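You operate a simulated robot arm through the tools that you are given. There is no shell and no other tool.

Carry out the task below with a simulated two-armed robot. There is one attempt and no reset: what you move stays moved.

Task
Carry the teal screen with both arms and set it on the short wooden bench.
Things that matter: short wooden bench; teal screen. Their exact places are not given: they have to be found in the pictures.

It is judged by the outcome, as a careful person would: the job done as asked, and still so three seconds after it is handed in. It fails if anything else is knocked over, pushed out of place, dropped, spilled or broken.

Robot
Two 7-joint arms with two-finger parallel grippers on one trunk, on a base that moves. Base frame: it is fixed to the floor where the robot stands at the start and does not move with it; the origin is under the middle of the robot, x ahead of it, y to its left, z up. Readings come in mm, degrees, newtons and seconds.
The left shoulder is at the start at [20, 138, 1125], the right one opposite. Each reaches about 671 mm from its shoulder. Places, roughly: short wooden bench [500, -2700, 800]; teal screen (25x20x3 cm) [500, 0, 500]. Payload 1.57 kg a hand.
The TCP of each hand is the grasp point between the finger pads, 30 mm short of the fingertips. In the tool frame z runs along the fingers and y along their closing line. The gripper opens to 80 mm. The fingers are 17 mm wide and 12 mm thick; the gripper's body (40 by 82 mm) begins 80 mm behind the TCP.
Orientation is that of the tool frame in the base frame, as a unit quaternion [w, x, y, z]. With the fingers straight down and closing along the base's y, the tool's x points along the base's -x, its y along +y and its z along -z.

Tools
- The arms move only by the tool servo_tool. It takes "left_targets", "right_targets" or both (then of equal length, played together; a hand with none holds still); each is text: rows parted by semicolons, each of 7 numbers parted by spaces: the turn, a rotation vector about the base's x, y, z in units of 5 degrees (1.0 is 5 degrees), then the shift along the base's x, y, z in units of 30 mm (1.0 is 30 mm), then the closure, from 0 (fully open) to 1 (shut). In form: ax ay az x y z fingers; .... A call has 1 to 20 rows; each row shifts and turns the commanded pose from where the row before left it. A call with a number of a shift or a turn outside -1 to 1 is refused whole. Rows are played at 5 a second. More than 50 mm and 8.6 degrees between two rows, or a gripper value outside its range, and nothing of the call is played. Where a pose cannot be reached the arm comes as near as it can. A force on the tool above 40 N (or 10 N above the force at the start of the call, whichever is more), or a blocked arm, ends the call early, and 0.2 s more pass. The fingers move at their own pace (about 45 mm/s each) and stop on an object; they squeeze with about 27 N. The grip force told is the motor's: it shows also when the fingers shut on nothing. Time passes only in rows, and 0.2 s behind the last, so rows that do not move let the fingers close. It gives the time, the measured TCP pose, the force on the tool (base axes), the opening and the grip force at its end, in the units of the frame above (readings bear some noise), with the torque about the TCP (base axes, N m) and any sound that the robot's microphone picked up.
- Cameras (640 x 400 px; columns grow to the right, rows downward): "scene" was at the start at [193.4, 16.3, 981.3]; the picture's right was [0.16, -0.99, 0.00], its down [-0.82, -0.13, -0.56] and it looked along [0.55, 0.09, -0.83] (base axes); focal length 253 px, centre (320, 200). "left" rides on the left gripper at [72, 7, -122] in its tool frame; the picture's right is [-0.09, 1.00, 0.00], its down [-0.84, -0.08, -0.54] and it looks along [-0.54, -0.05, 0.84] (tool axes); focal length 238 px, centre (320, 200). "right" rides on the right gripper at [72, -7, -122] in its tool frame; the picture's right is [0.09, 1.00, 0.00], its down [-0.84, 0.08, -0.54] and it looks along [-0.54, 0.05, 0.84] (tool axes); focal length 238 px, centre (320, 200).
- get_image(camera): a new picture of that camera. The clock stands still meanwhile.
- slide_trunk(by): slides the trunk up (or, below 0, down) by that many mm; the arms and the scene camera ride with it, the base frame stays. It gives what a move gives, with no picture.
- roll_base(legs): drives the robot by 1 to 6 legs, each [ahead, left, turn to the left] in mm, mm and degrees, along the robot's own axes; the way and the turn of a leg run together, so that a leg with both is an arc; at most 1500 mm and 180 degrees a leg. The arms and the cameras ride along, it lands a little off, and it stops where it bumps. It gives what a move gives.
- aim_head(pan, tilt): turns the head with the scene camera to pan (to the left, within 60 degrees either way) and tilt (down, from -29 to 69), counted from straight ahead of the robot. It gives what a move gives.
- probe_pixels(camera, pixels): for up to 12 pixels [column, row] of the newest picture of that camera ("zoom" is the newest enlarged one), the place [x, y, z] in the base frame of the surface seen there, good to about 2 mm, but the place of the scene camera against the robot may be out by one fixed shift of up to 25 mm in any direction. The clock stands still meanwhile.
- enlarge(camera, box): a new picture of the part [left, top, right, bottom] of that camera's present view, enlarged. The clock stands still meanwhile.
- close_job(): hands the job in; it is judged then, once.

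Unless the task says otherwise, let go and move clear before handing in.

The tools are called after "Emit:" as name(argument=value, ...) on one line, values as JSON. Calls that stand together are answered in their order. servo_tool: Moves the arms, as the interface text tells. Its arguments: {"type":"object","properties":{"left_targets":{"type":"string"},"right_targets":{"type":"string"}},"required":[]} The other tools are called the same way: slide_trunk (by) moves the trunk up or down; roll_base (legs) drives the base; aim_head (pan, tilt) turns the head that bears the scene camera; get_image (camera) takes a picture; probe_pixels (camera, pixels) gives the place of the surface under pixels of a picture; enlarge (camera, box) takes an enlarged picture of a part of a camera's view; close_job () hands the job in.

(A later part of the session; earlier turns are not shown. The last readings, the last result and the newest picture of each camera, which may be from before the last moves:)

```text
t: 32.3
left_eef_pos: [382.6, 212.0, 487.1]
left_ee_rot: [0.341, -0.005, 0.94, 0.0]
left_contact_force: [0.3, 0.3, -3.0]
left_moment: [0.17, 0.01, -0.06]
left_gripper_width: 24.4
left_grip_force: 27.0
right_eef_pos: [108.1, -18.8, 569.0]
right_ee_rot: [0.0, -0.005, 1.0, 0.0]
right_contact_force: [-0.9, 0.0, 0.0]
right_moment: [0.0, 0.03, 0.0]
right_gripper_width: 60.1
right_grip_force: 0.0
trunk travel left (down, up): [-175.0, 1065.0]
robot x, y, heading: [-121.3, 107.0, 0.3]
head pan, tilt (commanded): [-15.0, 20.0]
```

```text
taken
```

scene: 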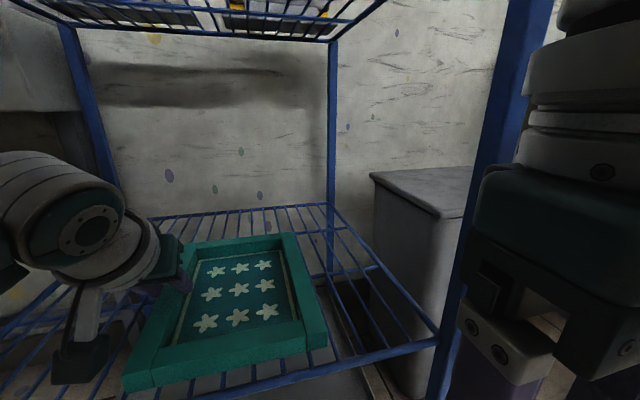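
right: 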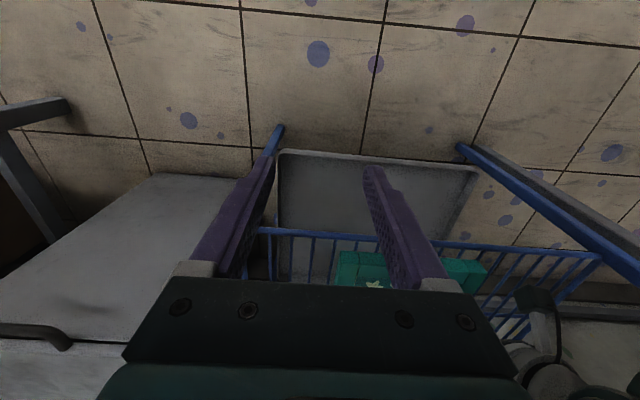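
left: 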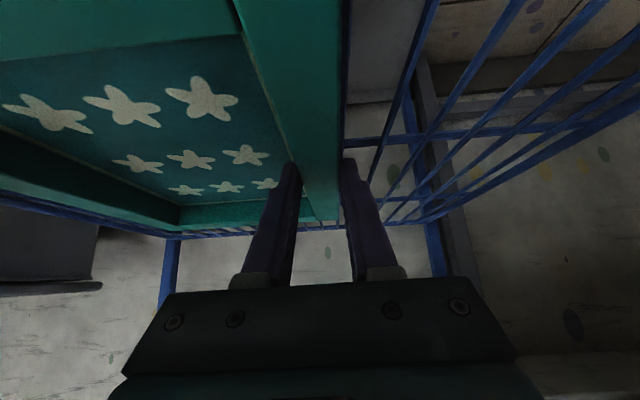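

The right hand hangs at (108,-19,569), inboard of the post. Now I bring it forward with the tilt to above the right border.

Emit:
servo_tool(right_targets="0 -1 0 0.9 0 0 0.25; 0 -1 0 0.9 0.1 0 0.25; 0 -1 0 0.9 0.2 0 0.25; 0 -1 0 0.9 0.3 0 0.25; 0 -1 0 0.9 0.3 0 0.25; 0 -1 0 0.9 0.3 0 0.25; 0 -1 0 0.9 0.3 0 0.25; 0 -1 0 0.9 0.3 0 0.25; 0 0 0 0.9 0 0 0.25; 0 0 0 0.9 0 0 0.25")

Emit:
get_image(camera="scene")

Emit:
get_image(camera="right")

```text
t: 34.5
left_eef_pos: [383.2, 212.5, 486.5]
left_ee_rot: [0.342, -0.004, 0.94, 0.0]
left_contact_force: [0.0, 0.0, -2.6]
left_moment: [0.2, 0.06, 0.01]
left_gripper_width: 24.5
left_grip_force: 26.2
right_eef_pos: [377.8, 33.6, 566.9]
right_ee_rot: [0.342, -0.004, 0.94, -0.002]
right_contact_force: [0.3, 0.3, -0.7]
right_moment: [0.02, 0.04, -0.05]
right_gripper_width: 60.0
right_grip_force: 0.1
trunk travel left (down, up): [-175.0, 1065.0]
robot x, y, heading: [-123.1, 110.3, 0.5]
head pan, tilt (commanded): [-15.0, 20.0]
```

```text
taken
```

scene: 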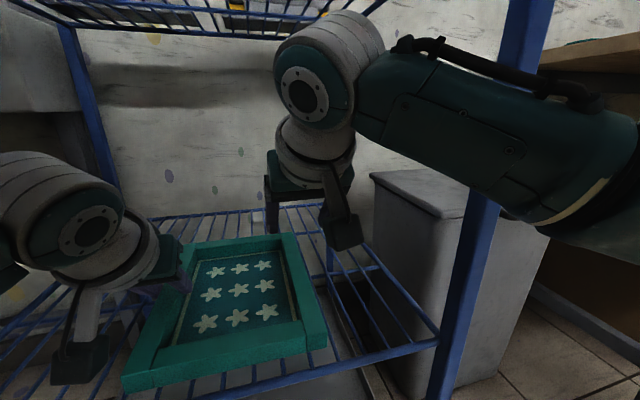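

```text
taken
```

right: 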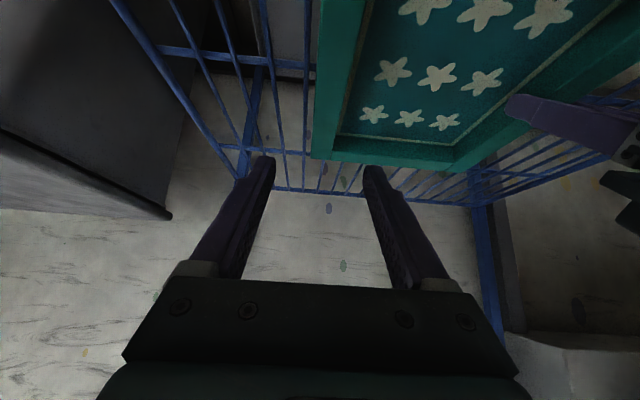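

The right hand hovers by the right border (columns ~312–365 in the right camera). I'll probe that border's edges.

Emit:
probe_pixels(camera="right", pixels=[[325, 40], [360, 40], [318, 100], [330, 100], [345, 100], [352, 100], [315, 140], [328, 140], [338, 140], [400, 110], [315, 155], [440, 160]])

Emit:
enlarge(camera="right", box=[240, 20, 480, 220])

```text
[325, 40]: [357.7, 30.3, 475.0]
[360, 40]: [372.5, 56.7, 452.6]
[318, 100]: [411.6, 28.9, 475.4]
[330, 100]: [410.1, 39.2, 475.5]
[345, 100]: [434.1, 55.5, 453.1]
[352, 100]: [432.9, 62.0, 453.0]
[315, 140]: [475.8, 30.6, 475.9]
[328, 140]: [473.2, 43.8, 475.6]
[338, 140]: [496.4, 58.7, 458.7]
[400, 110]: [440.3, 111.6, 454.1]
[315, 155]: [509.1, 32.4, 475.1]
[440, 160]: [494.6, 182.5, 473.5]
```

```text
2.00 times, centred on (360, 120) of right
```

zoom: 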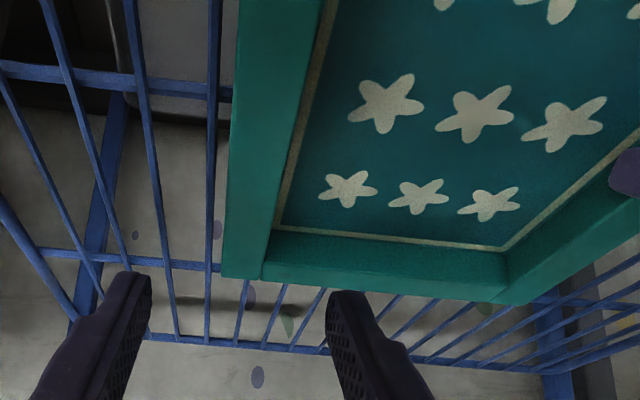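

Emit:
probe_pixels(camera="zoom", pixels=[[232, 120], [236, 120], [290, 120], [296, 120], [302, 120], [228, 200], [232, 200], [270, 200], [276, 200], [282, 200], [226, 260], [236, 40]])

```text
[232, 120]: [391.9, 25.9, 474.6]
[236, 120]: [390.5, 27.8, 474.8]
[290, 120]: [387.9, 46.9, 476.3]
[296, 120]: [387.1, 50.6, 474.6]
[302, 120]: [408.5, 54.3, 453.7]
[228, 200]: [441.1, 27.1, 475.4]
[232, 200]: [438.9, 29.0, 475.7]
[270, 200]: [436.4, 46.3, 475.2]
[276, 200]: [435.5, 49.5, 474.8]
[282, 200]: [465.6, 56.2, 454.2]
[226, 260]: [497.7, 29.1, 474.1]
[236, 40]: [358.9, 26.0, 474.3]
```

The right border spans y≈25.5–50 (centre ≈38), top 475. I'll shift the right hand +4 mm in y, +5 mm in x and lower it to about z 487.

Emit:
servo_tool(right_targets="0 0 0 0.17 0.14 -0.9 0.25; 0 0 0 0 0 -0.9 0.25; 0 0 0 0 0 -0.55 0.25; 0 0 0 0 0 0 0.25")

Emit:
get_image(camera="right")

Emit:
get_image(camera="scene")

```text
t: 35.5
left_eef_pos: [382.8, 213.1, 486.9]
left_ee_rot: [0.341, -0.004, 0.94, 0.0]
left_contact_force: [0.2, 0.8, -1.8]
left_moment: [0.13, 0.03, -0.01]
left_gripper_width: 24.8
left_grip_force: 26.9
right_eef_pos: [382.3, 38.1, 496.9]
right_ee_rot: [0.342, -0.005, 0.94, -0.002]
right_contact_force: [0.1, 0.9, -0.5]
right_moment: [0.02, 0.01, -0.02]
right_gripper_width: 59.9
right_grip_force: 0.1
trunk travel left (down, up): [-175.0, 1065.0]
robot x, y, heading: [-123.9, 109.8, 0.3]
head pan, tilt (commanded): [-15.0, 20.0]
```

```text
taken
```

right: 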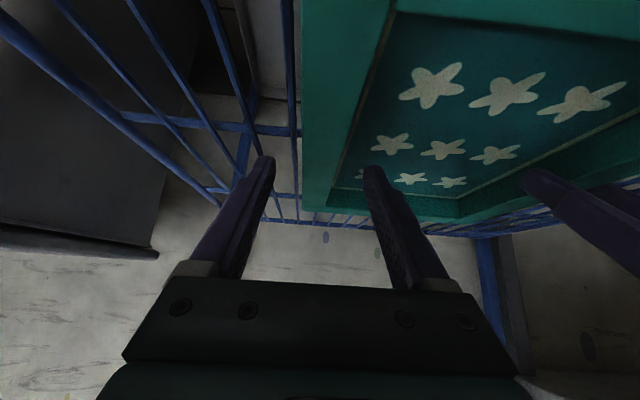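

```text
taken
```

scene: 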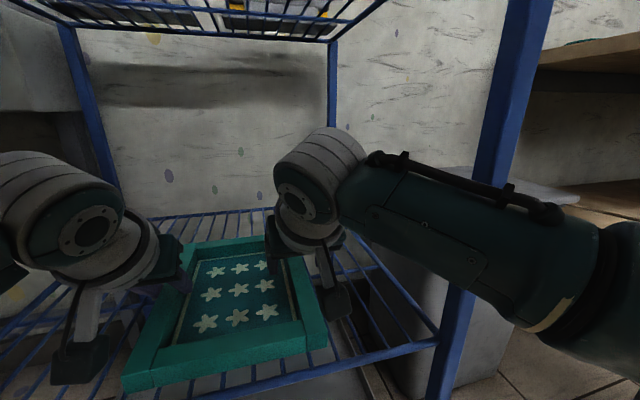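

The right fingers straddle the border; I lower the last 10 mm and close.

Emit:
servo_tool(right_targets="0 0 0 0 0 -0.33 0.25; 0 0 0 0 0 0 0.25; 0 0 0 0 0 0 0.5; 0 0 0 0 0 0 1; 0 0 0 0 0 0 1; 0 0 0 0 0 0 1; 0 0 0 0 0 0 1")

Emit:
get_image(camera="right")

Emit:
get_image(camera="left")

```text
t: 37.1
left_eef_pos: [382.5, 212.6, 486.7]
left_ee_rot: [0.341, -0.005, 0.94, 0.002]
left_contact_force: [-0.9, 5.3, -2.2]
left_moment: [0.06, -0.06, -0.02]
left_gripper_width: 24.7
left_grip_force: 27.5
right_eef_pos: [381.8, 38.4, 486.1]
right_ee_rot: [0.342, -0.004, 0.94, -0.002]
right_contact_force: [0.1, -5.1, 0.1]
right_moment: [-0.01, -0.04, -0.04]
right_gripper_width: 24.5
right_grip_force: 26.6
trunk travel left (down, up): [-175.0, 1065.0]
robot x, y, heading: [-121.1, 111.3, 0.3]
head pan, tilt (commanded): [-15.0, 20.0]
```

```text
taken
```

right: 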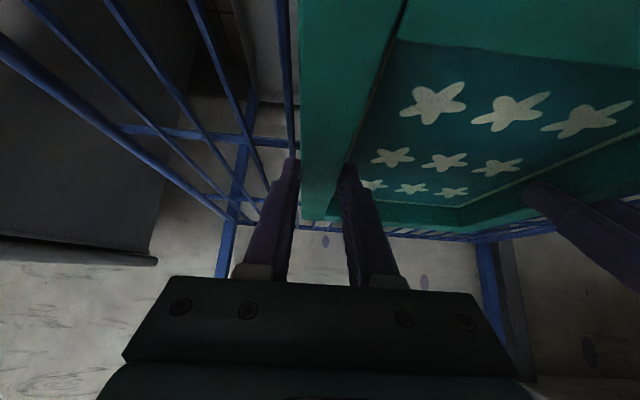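

```text
taken
```

left: 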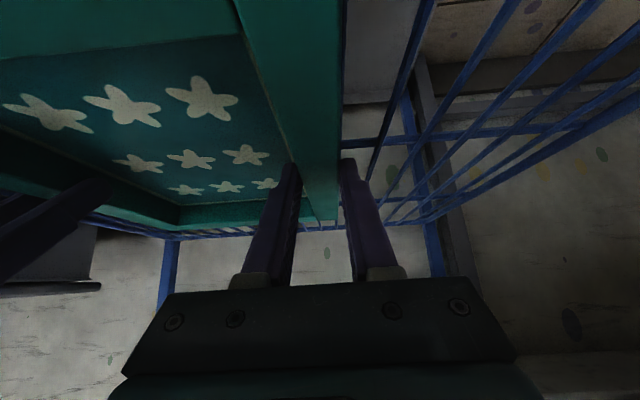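

Both hands hold the frame (24.7 and 24.5 mm, ~27 N each). I'll lift both together by a little and read the loads.

Emit:
servo_tool(left_targets="0 0 0 0 0 0.25 1; 0 0 0 0 0 0.25 1; 0 0 0 0 0 0.25 1; 0 0 0 0 0 0 1", right_targets="0 0 0 0 0 0.25 1; 0 0 0 0 0 0.25 1; 0 0 0 0 0 0.25 1; 0 0 0 0 0 0 1")

Emit:
aim_head(pan=0, tilt=25)

Emit:
get_image(camera="scene")

Emit:
get_image(camera="left")

```text
t: 38.1
left_eef_pos: [382.4, 213.9, 510.2]
left_ee_rot: [0.341, -0.004, 0.94, 0.0]
left_contact_force: [5.0, 5.8, -5.2]
left_moment: [0.38, 0.04, 0.41]
left_gripper_width: 24.5
left_grip_force: 26.1
right_eef_pos: [382.4, 37.8, 508.7]
right_ee_rot: [0.342, -0.003, 0.94, -0.002]
right_contact_force: [-4.5, -5.2, 2.0]
right_moment: [0.29, -0.01, 0.34]
right_gripper_width: 24.9
right_grip_force: 27.1
trunk travel left (down, up): [-175.0, 1065.0]
robot x, y, heading: [-125.1, 108.1, 0.4]
head pan, tilt (commanded): [-15.0, 20.0]
```

```text
t: 38.9
left_eef_pos: [382.9, 212.7, 509.8]
left_ee_rot: [0.342, -0.004, 0.94, 0.0]
left_contact_force: [2.7, 3.7, -3.7]
left_moment: [0.37, 0.06, 0.28]
left_gripper_width: 24.3
left_grip_force: 27.4
right_eef_pos: [382.0, 39.1, 508.4]
right_ee_rot: [0.342, -0.003, 0.94, -0.002]
right_contact_force: [-3.1, -3.9, 1.3]
right_moment: [0.18, 0.02, 0.22]
right_gripper_width: 24.6
right_grip_force: 26.7
trunk travel left (down, up): [-175.0, 1065.0]
robot x, y, heading: [-120.7, 109.8, 0.5]
head pan, tilt (commanded): [0.0, 25.0]
```

```text
taken
```

scene: 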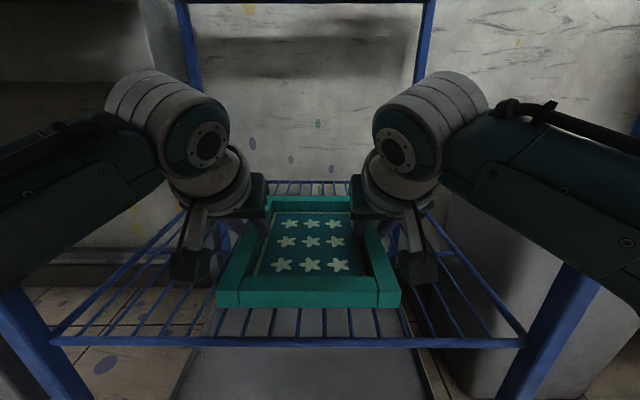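

```text
taken
```

left: 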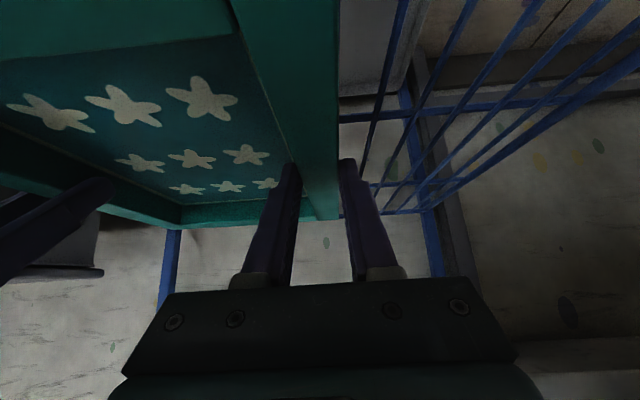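

The loads are small and the screen seems to hang level between the hands. I'll probe its top and front to confirm it left the wires.

Emit:
probe_pixels(camera="left", pixels=[[310, 100], [290, 40], [325, 170], [200, 215], [150, 20], [190, 130]])

Emit:
probe_pixels(camera="scene", pixels=[[235, 280], [380, 280], [300, 285], [310, 203], [300, 250], [250, 342]])

```text
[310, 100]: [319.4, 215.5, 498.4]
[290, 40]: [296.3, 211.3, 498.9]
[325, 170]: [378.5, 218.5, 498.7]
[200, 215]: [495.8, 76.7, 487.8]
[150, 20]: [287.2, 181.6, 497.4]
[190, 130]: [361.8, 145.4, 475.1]
```

```text
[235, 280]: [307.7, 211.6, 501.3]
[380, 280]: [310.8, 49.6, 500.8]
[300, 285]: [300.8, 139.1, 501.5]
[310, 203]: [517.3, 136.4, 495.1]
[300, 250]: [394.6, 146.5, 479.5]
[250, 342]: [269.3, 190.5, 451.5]
```

The screen's top rose to z≈498 and is level. I lift another ~25 mm, then roll straight back out of the rack.

Emit:
servo_tool(left_targets="0 0 0 0 0 0.28 1; 0 0 0 0 0 0.28 1; 0 0 0 0 0 0.28 1; 0 0 0 0 0 0 1", right_targets="0 0 0 0 0 0.28 1; 0 0 0 0 0 0.28 1; 0 0 0 0 0 0.28 1; 0 0 0 0 0 0 1")

Emit:
roll_base(legs=[[-200, 0, 0]])

Emit:
get_image(camera="scene")

```text
t: 39.9
left_eef_pos: [382.8, 213.2, 534.2]
left_ee_rot: [0.341, -0.005, 0.94, 0.001]
left_contact_force: [2.8, 7.8, -6.2]
left_moment: [0.48, -0.08, 0.28]
left_gripper_width: 24.8
left_grip_force: 26.5
right_eef_pos: [383.5, 38.2, 534.8]
right_ee_rot: [0.342, -0.003, 0.94, -0.003]
right_contact_force: [-3.7, -7.7, 1.4]
right_moment: [0.21, 0.13, 0.23]
right_gripper_width: 24.6
right_grip_force: 26.9
trunk travel left (down, up): [-175.0, 1065.0]
robot x, y, heading: [-120.5, 108.1, 0.4]
head pan, tilt (commanded): [0.0, 25.0]
```

```text
t: 41.5
left_eef_pos: [184.6, 210.0, 535.6]
left_ee_rot: [0.341, -0.004, 0.94, 0.0]
left_contact_force: [2.7, 11.4, -3.6]
left_moment: [0.44, 0.09, 0.36]
left_gripper_width: 24.6
left_grip_force: 27.2
right_eef_pos: [186.6, 36.8, 533.0]
right_ee_rot: [0.342, -0.002, 0.94, -0.003]
right_contact_force: [-2.7, -11.8, 1.2]
right_moment: [0.13, -0.05, 0.11]
right_gripper_width: 24.6
right_grip_force: 27.0
trunk travel left (down, up): [-175.0, 1065.0]
robot x, y, heading: [-318.1, 109.6, 0.3]
head pan, tilt (commanded): [0.0, 25.0]
```

```text
taken
```

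scene: 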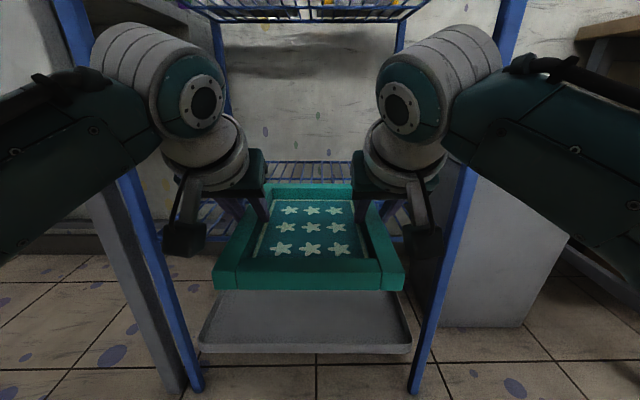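

The screen is out over the rack's front edge and steady, but the side forces have grown to ±11.5 N, as if the hands squeeze the frame inward. I'll spread the hands by about 1 mm each and read again.

Emit:
servo_tool(left_targets="0 0 0 0 0.03 0 1; 0 0 0 0 0 0 1; 0 0 0 0 0 0 1", right_targets="0 0 0 0 -0.03 0 1; 0 0 0 0 0 0 1; 0 0 0 0 0 0 1")

```text
t: 42.2
left_eef_pos: [183.6, 210.8, 535.7]
left_ee_rot: [0.342, -0.004, 0.94, 0.0]
left_contact_force: [2.2, -6.7, -5.8]
left_moment: [0.25, -0.04, 0.15]
left_gripper_width: 24.6
left_grip_force: 26.6
right_eef_pos: [184.7, 36.5, 534.0]
right_ee_rot: [0.342, -0.004, 0.94, -0.001]
right_contact_force: [-2.8, 5.6, 3.4]
right_moment: [0.47, 0.05, 0.37]
right_gripper_width: 24.7
right_grip_force: 26.9
trunk travel left (down, up): [-175.0, 1065.0]
robot x, y, heading: [-320.1, 107.4, 0.4]
head pan, tilt (commanded): [0.0, 25.0]
```

That reversed the force to about ∓6 N, so half of it back gives near zero. I'll trim it and roll back another 300 mm to be clear of the rack.

Emit:
servo_tool(left_targets="0 0 0 0 -0.011 0 1; 0 0 0 0 0 0 1", right_targets="0 0 0 0 0.011 0 1; 0 0 0 0 0 0 1")

Emit:
roll_base(legs=[[-300, 0, 0]])

Emit:
aim_head(pan=-60, tilt=10)

Emit:
get_image(camera="scene")

Emit:
aim_head(pan=-20, tilt=20)

Emit:
get_image(camera="scene")

```text
t: 42.9
left_eef_pos: [183.6, 209.6, 535.4]
left_ee_rot: [0.341, -0.002, 0.94, -0.001]
left_contact_force: [4.8, -8.6, -7.2]
left_moment: [0.26, 0.11, 0.18]
left_gripper_width: 24.7
left_grip_force: 26.9
right_eef_pos: [184.5, 36.3, 534.3]
right_ee_rot: [0.342, -0.003, 0.94, -0.002]
right_contact_force: [-4.3, 8.6, 4.1]
right_moment: [0.58, -0.08, 0.5]
right_gripper_width: 24.3
right_grip_force: 27.0
trunk travel left (down, up): [-175.0, 1065.0]
robot x, y, heading: [-320.5, 105.8, 0.4]
head pan, tilt (commanded): [0.0, 25.0]
```

```text
t: 44.9
left_eef_pos: [-112.7, 210.7, 536.1]
left_ee_rot: [0.342, -0.005, 0.94, 0.0]
left_contact_force: [2.8, -14.4, -5.2]
left_moment: [0.05, 0.09, -0.03]
left_gripper_width: 24.6
left_grip_force: 26.9
right_eef_pos: [-111.4, 36.3, 534.8]
right_ee_rot: [0.342, -0.004, 0.94, -0.001]
right_contact_force: [-2.6, 13.3, 2.4]
right_moment: [0.58, -0.04, 0.43]
right_gripper_width: 24.7
right_grip_force: 26.6
trunk travel left (down, up): [-175.0, 1065.0]
robot x, y, heading: [-618.7, 105.2, 0.8]
head pan, tilt (commanded): [0.0, 25.0]
```

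```text
t: 46.2
left_eef_pos: [-113.1, 211.3, 535.5]
left_ee_rot: [0.343, -0.005, 0.939, 0.0]
left_contact_force: [3.8, -0.8, -4.5]
left_moment: [0.31, -0.08, 0.23]
left_gripper_width: 24.5
left_grip_force: 27.6
right_eef_pos: [-113.0, 35.1, 533.8]
right_ee_rot: [0.342, -0.005, 0.94, -0.001]
right_contact_force: [-2.9, 0.7, 2.3]
right_moment: [0.33, 0.1, 0.37]
right_gripper_width: 24.5
right_grip_force: 26.2
trunk travel left (down, up): [-175.0, 1065.0]
robot x, y, heading: [-618.6, 106.8, 0.7]
head pan, tilt (commanded): [-60.0, 10.0]
```

```text
taken
```

scene: 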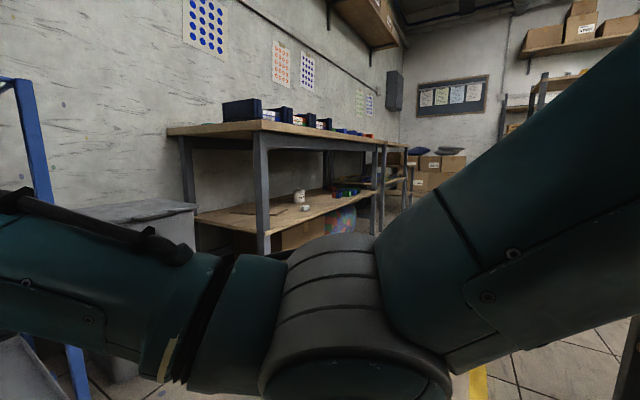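

```text
t: 47.3
left_eef_pos: [-113.6, 210.3, 536.0]
left_ee_rot: [0.342, -0.005, 0.94, 0.001]
left_contact_force: [2.6, -2.4, -4.2]
left_moment: [0.27, 0.06, 0.2]
left_gripper_width: 24.7
left_grip_force: 27.3
right_eef_pos: [-112.3, 36.0, 534.2]
right_ee_rot: [0.342, -0.005, 0.94, -0.001]
right_contact_force: [-2.9, 0.7, 1.8]
right_moment: [0.32, -0.03, 0.27]
right_gripper_width: 24.8
right_grip_force: 26.9
trunk travel left (down, up): [-175.0, 1065.0]
robot x, y, heading: [-615.5, 102.2, 0.1]
head pan, tilt (commanded): [-20.0, 20.0]
```

```text
taken
```

scene: 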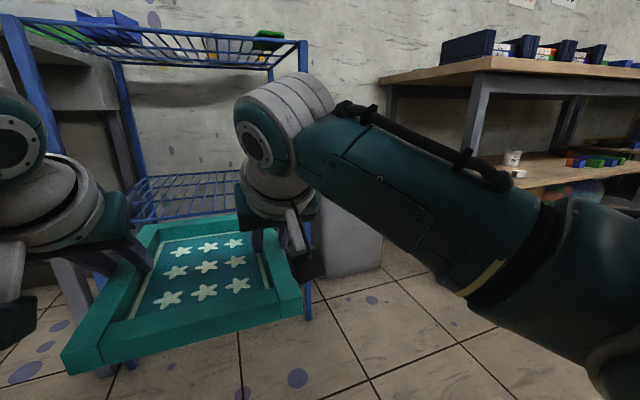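

The side forces have settled near zero and the screen is level. I'll raise the trunk by 450 mm (all clear of the rack), then look towards the right for the short bench.

Emit:
slide_trunk(by=450)

Emit:
aim_head(pan=-60, tilt=5)

Emit:
get_image(camera="scene")

Emit:
aim_head(pan=-30, tilt=25)

Emit:
get_image(camera="scene")

```text
refused: 450 is not a number from -400 to 400
```

```text
t: 48.3
left_eef_pos: [-113.4, 209.9, 536.4]
left_ee_rot: [0.342, -0.005, 0.94, 0.0]
left_contact_force: [2.6, -1.7, -5.4]
left_moment: [0.27, 0.09, 0.15]
left_gripper_width: 24.8
left_grip_force: 27.3
right_eef_pos: [-111.4, 36.1, 533.7]
right_ee_rot: [0.342, -0.005, 0.94, -0.001]
right_contact_force: [-2.6, 1.8, 2.1]
right_moment: [0.35, -0.03, 0.25]
right_gripper_width: 24.7
right_grip_force: 26.8
trunk travel left (down, up): [-175.0, 1065.0]
robot x, y, heading: [-620.1, 105.6, 0.5]
head pan, tilt (commanded): [-60.0, 5.0]
```

```text
taken
```

scene: 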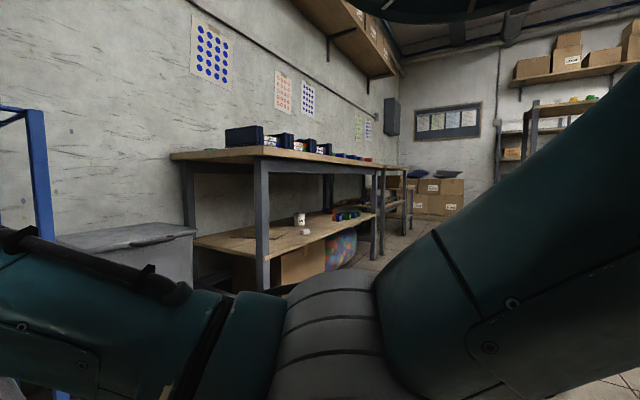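

```text
t: 49.3
left_eef_pos: [-112.6, 211.4, 536.2]
left_ee_rot: [0.342, -0.005, 0.94, 0.001]
left_contact_force: [2.9, -1.6, -4.2]
left_moment: [0.28, 0.09, 0.16]
left_gripper_width: 24.6
left_grip_force: 26.8
right_eef_pos: [-112.7, 34.8, 534.2]
right_ee_rot: [0.342, -0.005, 0.94, -0.001]
right_contact_force: [-2.0, 2.0, 2.2]
right_moment: [0.33, -0.05, 0.24]
right_gripper_width: 24.5
right_grip_force: 26.8
trunk travel left (down, up): [-175.0, 1065.0]
robot x, y, heading: [-617.6, 102.9, 0.5]
head pan, tilt (commanded): [-30.0, 25.0]
```

```text
taken
```

scene: 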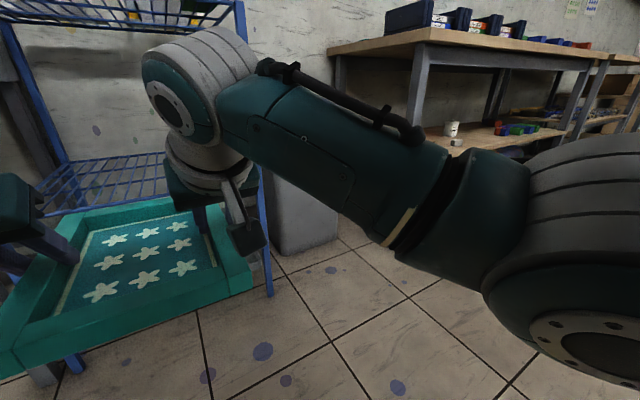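

The slide must be within ±400 mm, so I raise by 380 mm and look again from higher.

Emit:
slide_trunk(by=380)

Emit:
aim_head(pan=-60, tilt=10)

Emit:
get_image(camera="scene")

Emit:
aim_head(pan=-30, tilt=25)

Emit:
get_image(camera="scene")

```text
t: 53.0
left_eef_pos: [-112.8, 211.3, 916.5]
left_ee_rot: [0.343, -0.005, 0.939, 0.001]
left_contact_force: [2.2, -1.0, -4.6]
left_moment: [0.25, 0.02, 0.17]
left_gripper_width: 24.5
left_grip_force: 26.7
right_eef_pos: [-112.3, 35.2, 913.7]
right_ee_rot: [0.341, -0.005, 0.94, -0.001]
right_contact_force: [-2.1, 2.0, 2.0]
right_moment: [0.32, -0.01, 0.28]
right_gripper_width: 24.6
right_grip_force: 27.4
trunk travel left (down, up): [-555.0, 685.0]
robot x, y, heading: [-620.2, 104.6, 0.4]
head pan, tilt (commanded): [-30.0, 25.0]
```

```text
t: 53.9
left_eef_pos: [-112.8, 211.3, 915.3]
left_ee_rot: [0.342, -0.005, 0.94, 0.0]
left_contact_force: [2.2, -1.8, -3.9]
left_moment: [0.23, 0.01, 0.15]
left_gripper_width: 24.6
left_grip_force: 26.4
right_eef_pos: [-112.0, 36.2, 914.5]
right_ee_rot: [0.342, -0.004, 0.94, -0.002]
right_contact_force: [-3.9, 2.6, 1.0]
right_moment: [0.33, -0.03, 0.26]
right_gripper_width: 24.6
right_grip_force: 27.0
trunk travel left (down, up): [-555.0, 685.0]
robot x, y, heading: [-617.7, 104.0, 0.6]
head pan, tilt (commanded): [-60.0, 10.0]
```

```text
taken
```

scene: 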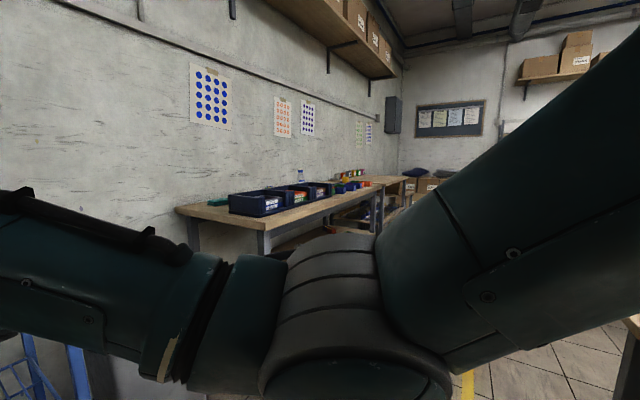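

```text
t: 54.9
left_eef_pos: [-112.0, 209.5, 916.1]
left_ee_rot: [0.342, -0.005, 0.94, 0.001]
left_contact_force: [1.9, -1.6, -4.3]
left_moment: [0.24, 0.02, 0.14]
left_gripper_width: 24.6
left_grip_force: 26.7
right_eef_pos: [-112.6, 35.6, 914.9]
right_ee_rot: [0.342, -0.005, 0.94, -0.001]
right_contact_force: [-2.6, 2.1, 2.5]
right_moment: [0.36, -0.05, 0.23]
right_gripper_width: 24.9
right_grip_force: 26.8
trunk travel left (down, up): [-555.0, 685.0]
robot x, y, heading: [-621.0, 106.8, 0.7]
head pan, tilt (commanded): [-30.0, 25.0]
```

```text
taken
```

scene: 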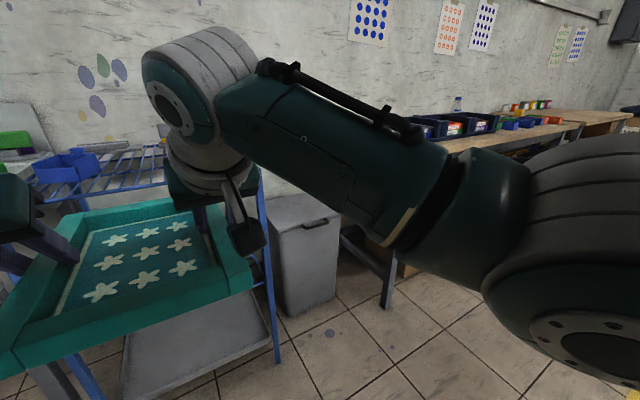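

The right arm blocks the view to the right. Turning in place is clear (rack post ~900 mm away, carried screen reaches ~650 mm), so I'll turn right 65° to look toward the bench between the arms.

Emit:
roll_base(legs=[[0, 0, -65]])

Emit:
aim_head(pan=0, tilt=10)

Emit:
get_image(camera="scene")

```text
t: 58.1
left_eef_pos: [-306.0, -307.5, 916.5]
left_ee_rot: [0.289, 0.499, 0.796, -0.183]
left_contact_force: [-0.3, -3.6, -5.3]
left_moment: [0.13, -0.23, 0.18]
left_gripper_width: 24.6
left_grip_force: 27.0
right_eef_pos: [-467.0, -382.3, 915.0]
right_ee_rot: [0.289, 0.499, 0.796, -0.184]
right_contact_force: [1.2, 3.7, 3.0]
right_moment: [0.14, -0.33, 0.29]
right_gripper_width: 24.6
right_grip_force: 26.8
trunk travel left (down, up): [-555.0, 685.0]
robot x, y, heading: [-614.0, 104.7, -64.1]
head pan, tilt (commanded): [-30.0, 25.0]
```

```text
t: 59.0
left_eef_pos: [-308.2, -308.0, 916.7]
left_ee_rot: [0.29, 0.498, 0.797, -0.182]
left_contact_force: [0.9, -3.2, -4.2]
left_moment: [0.03, -0.25, 0.18]
left_gripper_width: 24.5
left_grip_force: 27.2
right_eef_pos: [-465.8, -382.8, 913.8]
right_ee_rot: [0.288, 0.499, 0.797, -0.183]
right_contact_force: [-0.8, 1.9, 2.2]
right_moment: [0.22, -0.19, 0.28]
right_gripper_width: 24.6
right_grip_force: 26.7
trunk travel left (down, up): [-555.0, 685.0]
robot x, y, heading: [-619.9, 107.7, -64.4]
head pan, tilt (commanded): [0.0, 10.0]
```

```text
taken
```

scene: 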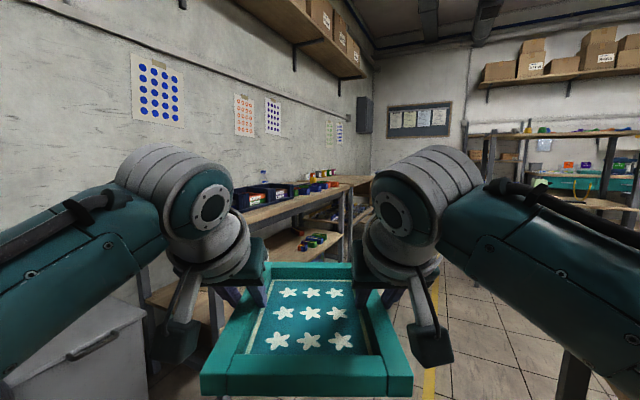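

I can see the long workbench on the left and a second bench behind it around (345,185). I'll enlarge that region and probe.

Emit:
enlarge(camera="scene", box=[230, 130, 400, 260])

Emit:
probe_pixels(camera="scene", pixels=[[340, 179], [358, 181], [310, 190], [250, 215], [335, 190], [345, 196], [370, 182], [575, 380], [450, 300], [560, 185], [600, 205], [320, 185]])

```text
3.08 times, centred on (315, 195) of scene
```

zoom: 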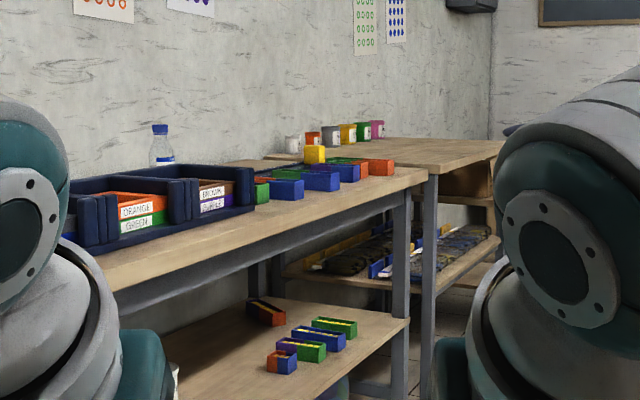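

```text
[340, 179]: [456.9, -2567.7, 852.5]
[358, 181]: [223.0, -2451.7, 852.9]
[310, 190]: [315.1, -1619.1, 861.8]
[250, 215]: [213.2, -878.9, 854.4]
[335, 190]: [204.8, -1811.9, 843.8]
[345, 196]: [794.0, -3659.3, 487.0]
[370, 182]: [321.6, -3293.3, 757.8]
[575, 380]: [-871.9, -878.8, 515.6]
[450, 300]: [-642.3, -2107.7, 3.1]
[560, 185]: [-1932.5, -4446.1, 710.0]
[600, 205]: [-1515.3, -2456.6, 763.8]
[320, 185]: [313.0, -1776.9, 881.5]
```

The second bench has its top at z≈852, around x 200–500+, y≈-2450…-2570. There is also something on the right near (-872,-879). I'll look to the right and down to learn the aisle.

Emit:
aim_head(pan=-45, tilt=25)

Emit:
get_image(camera="scene")

Emit:
probe_pixels(camera="scene", pixels=[[320, 60], [450, 60], [500, 80], [560, 60], [600, 100], [250, 60], [200, 60], [620, 300], [560, 300], [350, 40], [420, 120], [630, 200]])

Emit:
aim_head(pan=-12, tilt=30)

Emit:
get_image(camera="scene")

```text
t: 60.1
left_eef_pos: [-308.2, -306.3, 916.2]
left_ee_rot: [0.289, 0.499, 0.797, -0.183]
left_contact_force: [0.4, -2.8, -5.7]
left_moment: [0.13, -0.23, 0.18]
left_gripper_width: 24.6
left_grip_force: 26.3
right_eef_pos: [-464.6, -382.3, 914.7]
right_ee_rot: [0.288, 0.499, 0.796, -0.185]
right_contact_force: [0.1, 2.6, 1.8]
right_moment: [0.12, -0.24, 0.26]
right_gripper_width: 24.5
right_grip_force: 27.5
trunk travel left (down, up): [-555.0, 685.0]
robot x, y, heading: [-619.2, 105.1, -64.0]
head pan, tilt (commanded): [-45.0, 25.0]
```

```text
taken
```

scene: 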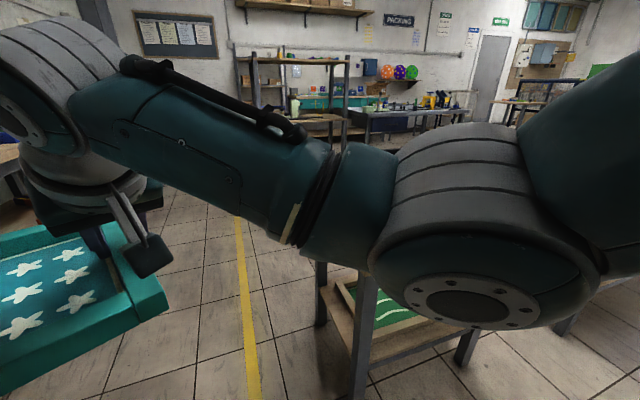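

```text
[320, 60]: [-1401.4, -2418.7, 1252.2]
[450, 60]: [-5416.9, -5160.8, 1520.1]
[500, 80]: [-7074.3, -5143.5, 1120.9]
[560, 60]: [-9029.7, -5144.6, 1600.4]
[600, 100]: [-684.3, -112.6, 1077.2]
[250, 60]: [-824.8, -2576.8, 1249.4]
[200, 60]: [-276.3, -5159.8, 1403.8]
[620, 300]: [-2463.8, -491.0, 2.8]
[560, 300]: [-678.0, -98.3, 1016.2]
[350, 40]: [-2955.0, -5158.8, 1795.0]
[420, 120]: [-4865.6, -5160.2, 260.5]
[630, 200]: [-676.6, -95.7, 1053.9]
```

```text
t: 61.1
left_eef_pos: [-307.7, -306.8, 916.6]
left_ee_rot: [0.289, 0.499, 0.797, -0.183]
left_contact_force: [0.3, -1.7, -4.0]
left_moment: [0.1, -0.13, 0.15]
left_gripper_width: 24.5
left_grip_force: 27.7
right_eef_pos: [-465.7, -382.0, 913.9]
right_ee_rot: [0.288, 0.499, 0.796, -0.184]
right_contact_force: [-0.6, 2.6, 2.0]
right_moment: [0.12, -0.3, 0.2]
right_gripper_width: 24.6
right_grip_force: 27.3
trunk travel left (down, up): [-555.0, 685.0]
robot x, y, heading: [-615.2, 102.3, -63.8]
head pan, tilt (commanded): [-12.0, 30.0]
```

```text
taken
```

scene: 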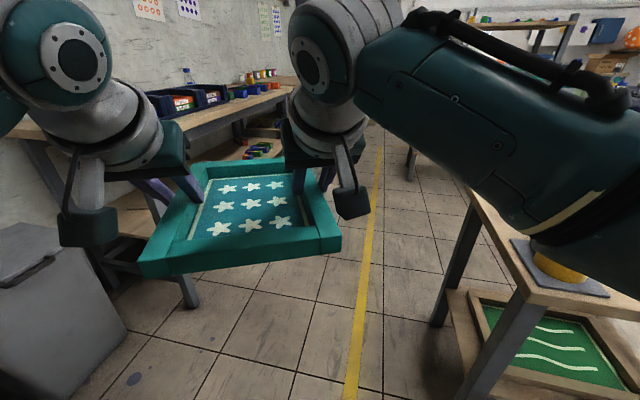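

A work table with a yellow item stands close on the right, its edge running (475,195)–(530,285). I'll probe its corner and the floor line to plan the aisle.

Emit:
probe_pixels(camera="scene", pixels=[[478, 200], [527, 283], [436, 322], [480, 390], [411, 178], [355, 350], [372, 200], [188, 300], [220, 120], [600, 280], [390, 125], [290, 90]])

Emit:
enlarge(camera="scene", box=[330, 100, 640, 400])

```text
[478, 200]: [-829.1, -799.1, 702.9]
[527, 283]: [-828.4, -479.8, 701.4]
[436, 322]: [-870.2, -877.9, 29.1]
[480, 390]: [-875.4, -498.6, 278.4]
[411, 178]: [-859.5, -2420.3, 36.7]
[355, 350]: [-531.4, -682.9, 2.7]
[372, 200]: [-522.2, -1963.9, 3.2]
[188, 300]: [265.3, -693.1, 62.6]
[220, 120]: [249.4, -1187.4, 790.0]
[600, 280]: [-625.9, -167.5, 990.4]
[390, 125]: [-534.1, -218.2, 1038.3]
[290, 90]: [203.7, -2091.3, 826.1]
```

```text
1.33 times, centred on (485, 250) of scene
```

zoom: 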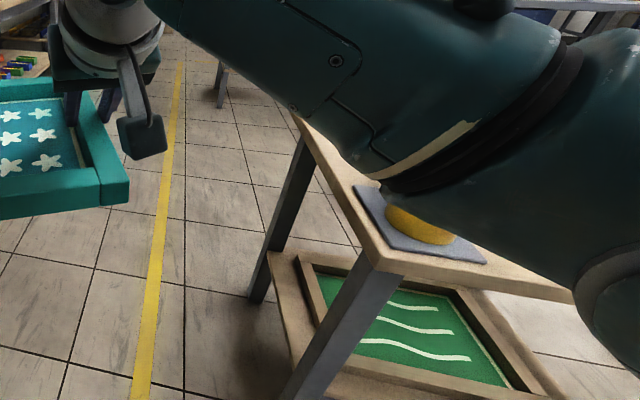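

The aisle runs between the right table's edge (x≈-829, z≈702) and the long bench's front (x≈205). I'll turn to face −y, shift left to the aisle's middle, and drive on 1200 mm, then look again.

Emit:
roll_base(legs=[[0, 0, -26], [0, 290, 0], [1200, 0, 0]])

Emit:
aim_head(pan=15, tilt=20)

Emit:
get_image(camera="scene")

```text
t: 70.1
left_eef_pos: [-207.8, -1590.2, 915.7]
left_ee_rot: [0.242, 0.661, 0.668, -0.242]
left_contact_force: [-0.4, -2.5, -4.2]
left_moment: [0.03, -0.17, 0.14]
left_gripper_width: 24.5
left_grip_force: 27.3
right_eef_pos: [-382.0, -1590.7, 914.4]
right_ee_rot: [0.241, 0.661, 0.668, -0.243]
right_contact_force: [0.8, 2.3, 2.0]
right_moment: [0.0, -0.33, 0.2]
right_gripper_width: 24.6
right_grip_force: 26.9
trunk travel left (down, up): [-555.0, 685.0]
robot x, y, heading: [-313.9, -1084.0, -89.2]
head pan, tilt (commanded): [-12.0, 30.0]
```

```text
t: 71.0
left_eef_pos: [-207.3, -1590.3, 915.5]
left_ee_rot: [0.241, 0.662, 0.668, -0.241]
left_contact_force: [-1.7, -2.7, -3.0]
left_moment: [-0.07, -0.18, 0.18]
left_gripper_width: 24.6
left_grip_force: 27.2
right_eef_pos: [-383.7, -1590.8, 913.9]
right_ee_rot: [0.242, 0.66, 0.668, -0.243]
right_contact_force: [0.7, 1.8, 1.6]
right_moment: [0.09, -0.2, 0.27]
right_gripper_width: 24.7
right_grip_force: 26.9
trunk travel left (down, up): [-555.0, 685.0]
robot x, y, heading: [-314.1, -1087.6, -89.4]
head pan, tilt (commanded): [15.0, 20.0]
```

```text
taken
```

scene: 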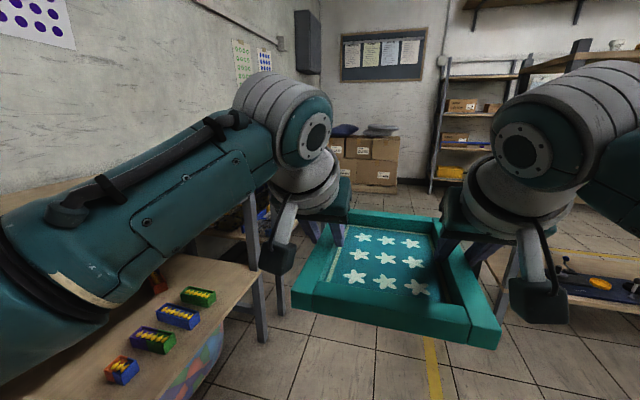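

The left arm hides the short bench from here. I'll probe the things on the right (600,285) and ahead, then advance.

Emit:
probe_pixels(camera="scene", pixels=[[600, 285], [560, 265], [540, 330], [500, 290], [440, 185], [400, 190], [360, 190], [250, 230], [262, 335], [230, 270], [580, 255], [430, 350]])

Emit:
aim_head(pan=-35, tilt=20)

Emit:
get_image(camera="scene")

```text
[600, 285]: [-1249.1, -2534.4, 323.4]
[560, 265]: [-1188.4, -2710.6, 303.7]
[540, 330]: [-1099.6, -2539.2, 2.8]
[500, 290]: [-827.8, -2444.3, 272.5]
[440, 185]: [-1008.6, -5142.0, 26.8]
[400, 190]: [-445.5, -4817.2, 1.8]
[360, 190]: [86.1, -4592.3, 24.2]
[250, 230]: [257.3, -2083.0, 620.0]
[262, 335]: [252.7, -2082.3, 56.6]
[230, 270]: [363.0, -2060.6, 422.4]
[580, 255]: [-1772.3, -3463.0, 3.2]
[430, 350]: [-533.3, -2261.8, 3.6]
```

```text
t: 72.2
left_eef_pos: [-206.1, -1590.4, 916.4]
left_ee_rot: [0.242, 0.661, 0.668, -0.241]
left_contact_force: [-0.2, -1.2, -3.7]
left_moment: [-0.02, -0.18, 0.18]
left_gripper_width: 24.5
left_grip_force: 27.3
right_eef_pos: [-381.6, -1591.6, 915.5]
right_ee_rot: [0.241, 0.661, 0.668, -0.242]
right_contact_force: [-0.1, 1.9, 1.1]
right_moment: [-0.02, -0.27, 0.24]
right_gripper_width: 24.6
right_grip_force: 27.2
trunk travel left (down, up): [-555.0, 685.0]
robot x, y, heading: [-311.9, -1085.0, -89.5]
head pan, tilt (commanded): [-35.0, 20.0]
```

```text
taken
```

scene: 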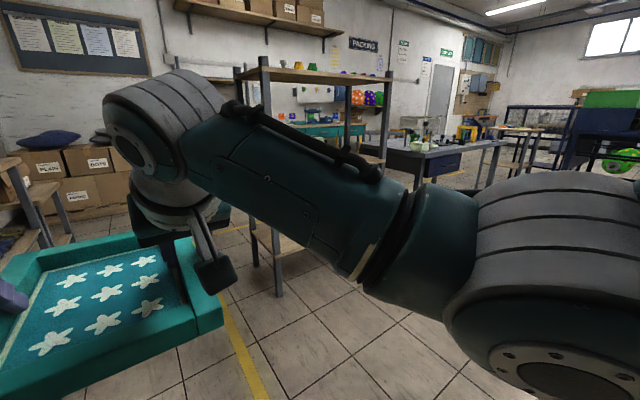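

The right shelf's front edge is x≈-828 at y≈-2440, and the short bench's near leg is at (255,-2083). I'll drive ahead 750 mm, raise the trunk 100 mm, and turn left 40° to see the bench top between the arms.

Emit:
roll_base(legs=[[750, 0, 0]])

Emit:
slide_trunk(by=120)

Emit:
roll_base(legs=[[0, -60, 0], [0, 0, 40]])

Emit:
aim_head(pan=0, tilt=20)

Emit:
get_image(camera="scene")

```text
t: 76.1
left_eef_pos: [-210.9, -2316.1, 916.4]
left_ee_rot: [0.239, 0.666, 0.664, -0.242]
left_contact_force: [-0.6, -1.9, -3.5]
left_moment: [0.02, -0.21, 0.16]
left_gripper_width: 24.5
left_grip_force: 27.5
right_eef_pos: [-385.8, -2315.9, 913.5]
right_ee_rot: [0.239, 0.665, 0.664, -0.244]
right_contact_force: [0.7, 1.5, 0.7]
right_moment: [0.0, -0.27, 0.18]
right_gripper_width: 24.3
right_grip_force: 27.3
trunk travel left (down, up): [-555.0, 685.0]
robot x, y, heading: [-306.6, -1809.3, -90.2]
head pan, tilt (commanded): [-35.0, 20.0]
```

```text
t: 77.6
left_eef_pos: [-210.9, -2316.1, 1035.4]
left_ee_rot: [0.242, 0.665, 0.664, -0.242]
left_contact_force: [-1.0, -2.4, -3.4]
left_moment: [-0.06, -0.2, 0.14]
left_gripper_width: 24.4
left_grip_force: 26.7
right_eef_pos: [-386.3, -2315.4, 1033.6]
right_ee_rot: [0.239, 0.666, 0.663, -0.244]
right_contact_force: [0.2, 2.6, 1.3]
right_moment: [0.06, -0.23, 0.24]
right_gripper_width: 24.3
right_grip_force: 27.3
trunk travel left (down, up): [-675.0, 565.0]
robot x, y, heading: [-310.5, -1812.3, -90.1]
head pan, tilt (commanded): [-35.0, 20.0]
```

```text
t: 80.5
left_eef_pos: [33.9, -2131.4, 1035.7]
left_ee_rot: [0.309, 0.395, 0.853, -0.144]
left_contact_force: [0.8, -1.2, -3.8]
left_moment: [0.15, -0.04, 0.03]
left_gripper_width: 24.8
left_grip_force: 27.2
right_eef_pos: [-100.2, -2244.7, 1033.9]
right_ee_rot: [0.309, 0.394, 0.853, -0.146]
right_contact_force: [0.4, 1.0, 0.7]
right_moment: [0.11, -0.21, 0.12]
right_gripper_width: 24.6
right_grip_force: 27.1
trunk travel left (down, up): [-675.0, 565.0]
robot x, y, heading: [-372.8, -1810.7, -49.5]
head pan, tilt (commanded): [-35.0, 20.0]
```

```text
t: 81.5
left_eef_pos: [33.7, -2130.9, 1035.8]
left_ee_rot: [0.309, 0.395, 0.853, -0.144]
left_contact_force: [0.8, -1.9, -3.4]
left_moment: [0.09, -0.17, 0.16]
left_gripper_width: 24.6
left_grip_force: 27.0
right_eef_pos: [-99.3, -2244.2, 1034.1]
right_ee_rot: [0.309, 0.394, 0.853, -0.146]
right_contact_force: [-1.1, 1.7, 2.3]
right_moment: [0.22, -0.1, 0.17]
right_gripper_width: 24.5
right_grip_force: 26.7
trunk travel left (down, up): [-675.0, 565.0]
robot x, y, heading: [-369.5, -1809.7, -49.8]
head pan, tilt (commanded): [0.0, 20.0]
```

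```text
taken
```

scene: 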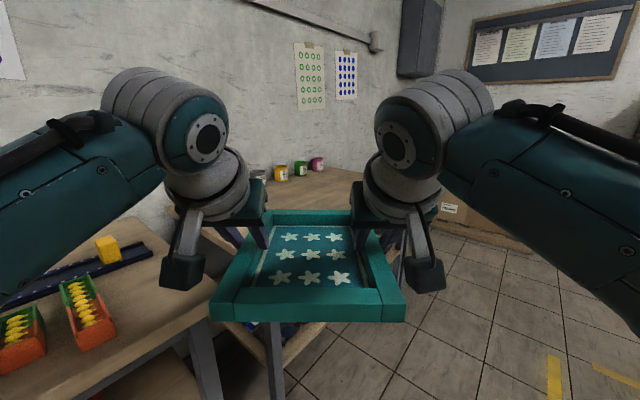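

The short bench's top shows behind the screen with small pots along the wall (280–318,165). I'll probe its top and edges.

Emit:
probe_pixels(camera="scene", pixels=[[330, 185], [300, 195], [340, 175], [275, 170], [318, 163], [345, 200], [280, 190], [210, 215], [275, 350], [300, 330], [355, 190], [260, 175]])

Emit:
enlarge(camera="scene", box=[200, 130, 400, 270])

Emit:
get_image(camera="left")

Emit:
get_image(camera="right")

```text
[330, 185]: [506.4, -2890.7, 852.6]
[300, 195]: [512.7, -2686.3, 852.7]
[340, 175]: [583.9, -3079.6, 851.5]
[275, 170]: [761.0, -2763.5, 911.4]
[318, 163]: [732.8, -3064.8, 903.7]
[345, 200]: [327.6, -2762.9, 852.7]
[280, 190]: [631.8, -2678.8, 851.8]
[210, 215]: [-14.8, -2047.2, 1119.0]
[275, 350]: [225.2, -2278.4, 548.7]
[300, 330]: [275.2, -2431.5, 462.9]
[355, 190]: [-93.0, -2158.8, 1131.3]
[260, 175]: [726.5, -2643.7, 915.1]
```

```text
2.86 times, centred on (300, 200) of scene
```

zoom: 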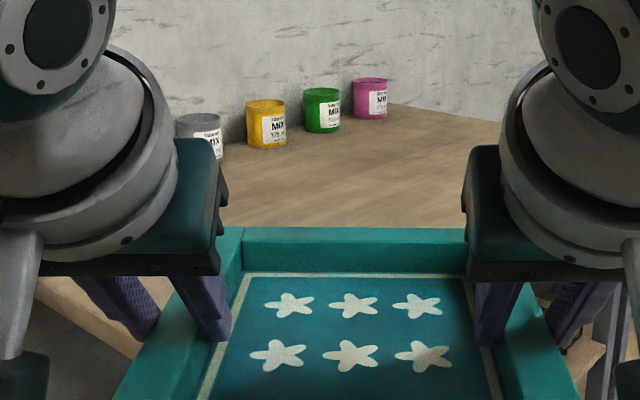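

```text
taken
```

left: 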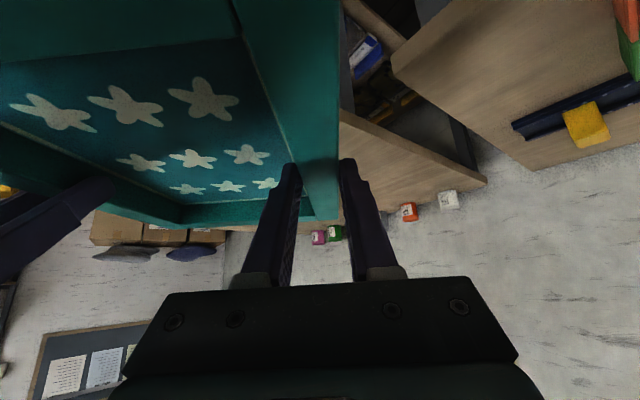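

```text
taken
```

right: 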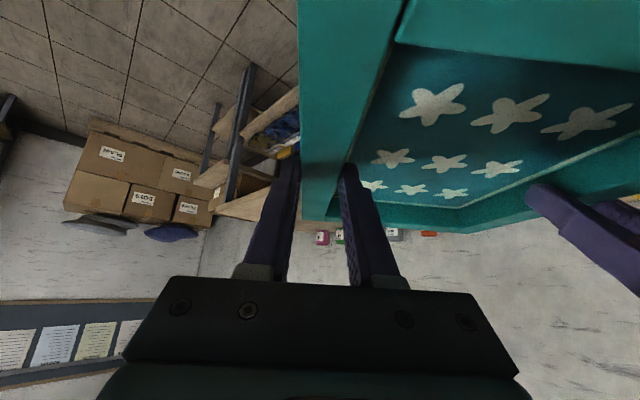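

The bench top is clear apart from the small pots along the wall (x≈730–760). I'll probe the bench with the hand cameras, which are free of the scene shift.

Emit:
probe_pixels(camera="left", pixels=[[400, 170], [345, 130], [480, 180], [430, 195], [365, 115], [410, 212], [448, 200], [333, 233], [345, 160], [400, 200], [470, 195], [350, 118]])

Emit:
probe_pixels(camera="right", pixels=[[255, 205], [225, 210], [260, 190], [322, 238], [392, 234], [240, 175], [300, 220], [215, 205]])

```text
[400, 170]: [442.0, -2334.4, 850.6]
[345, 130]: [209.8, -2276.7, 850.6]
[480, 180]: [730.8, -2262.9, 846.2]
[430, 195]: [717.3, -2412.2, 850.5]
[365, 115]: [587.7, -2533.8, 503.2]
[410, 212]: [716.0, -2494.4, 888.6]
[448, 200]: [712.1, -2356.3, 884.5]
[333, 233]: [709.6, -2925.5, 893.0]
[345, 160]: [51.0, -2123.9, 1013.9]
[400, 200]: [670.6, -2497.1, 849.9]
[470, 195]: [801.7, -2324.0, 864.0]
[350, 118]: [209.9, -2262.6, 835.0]
```

```text
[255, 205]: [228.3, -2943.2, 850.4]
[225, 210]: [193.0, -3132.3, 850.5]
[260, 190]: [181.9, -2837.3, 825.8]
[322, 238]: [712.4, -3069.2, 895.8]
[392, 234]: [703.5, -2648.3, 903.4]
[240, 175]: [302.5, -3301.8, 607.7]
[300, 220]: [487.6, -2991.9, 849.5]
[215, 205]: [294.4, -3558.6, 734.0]
```

Hand-camera probes give the short bench: top z≈850.5, front edge x≈195–208, y from ≈-2245 to ≈-3150, clear except pots at x≥700. I'll drive down the aisle to y≈-2718 keeping heading, then turn left to face the bench.

Emit:
roll_base(legs=[[674, -609, 0]])

Emit:
get_image(camera="scene")

```text
t: 86.2
left_eef_pos: [17.6, -3031.0, 1035.5]
left_ee_rot: [0.309, 0.393, 0.854, -0.143]
left_contact_force: [0.7, -1.3, -4.3]
left_moment: [0.17, -0.07, 0.05]
left_gripper_width: 24.6
left_grip_force: 27.5
right_eef_pos: [-115.7, -3143.4, 1034.1]
right_ee_rot: [0.31, 0.393, 0.853, -0.146]
right_contact_force: [-1.1, 1.6, 1.7]
right_moment: [0.17, -0.23, 0.14]
right_gripper_width: 24.7
right_grip_force: 27.3
trunk travel left (down, up): [-675.0, 565.0]
robot x, y, heading: [-387.4, -2712.8, -49.4]
head pan, tilt (commanded): [0.0, 20.0]
```

```text
taken
```

scene: 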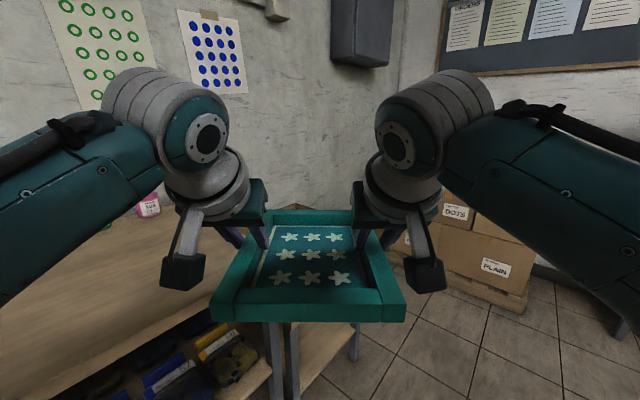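

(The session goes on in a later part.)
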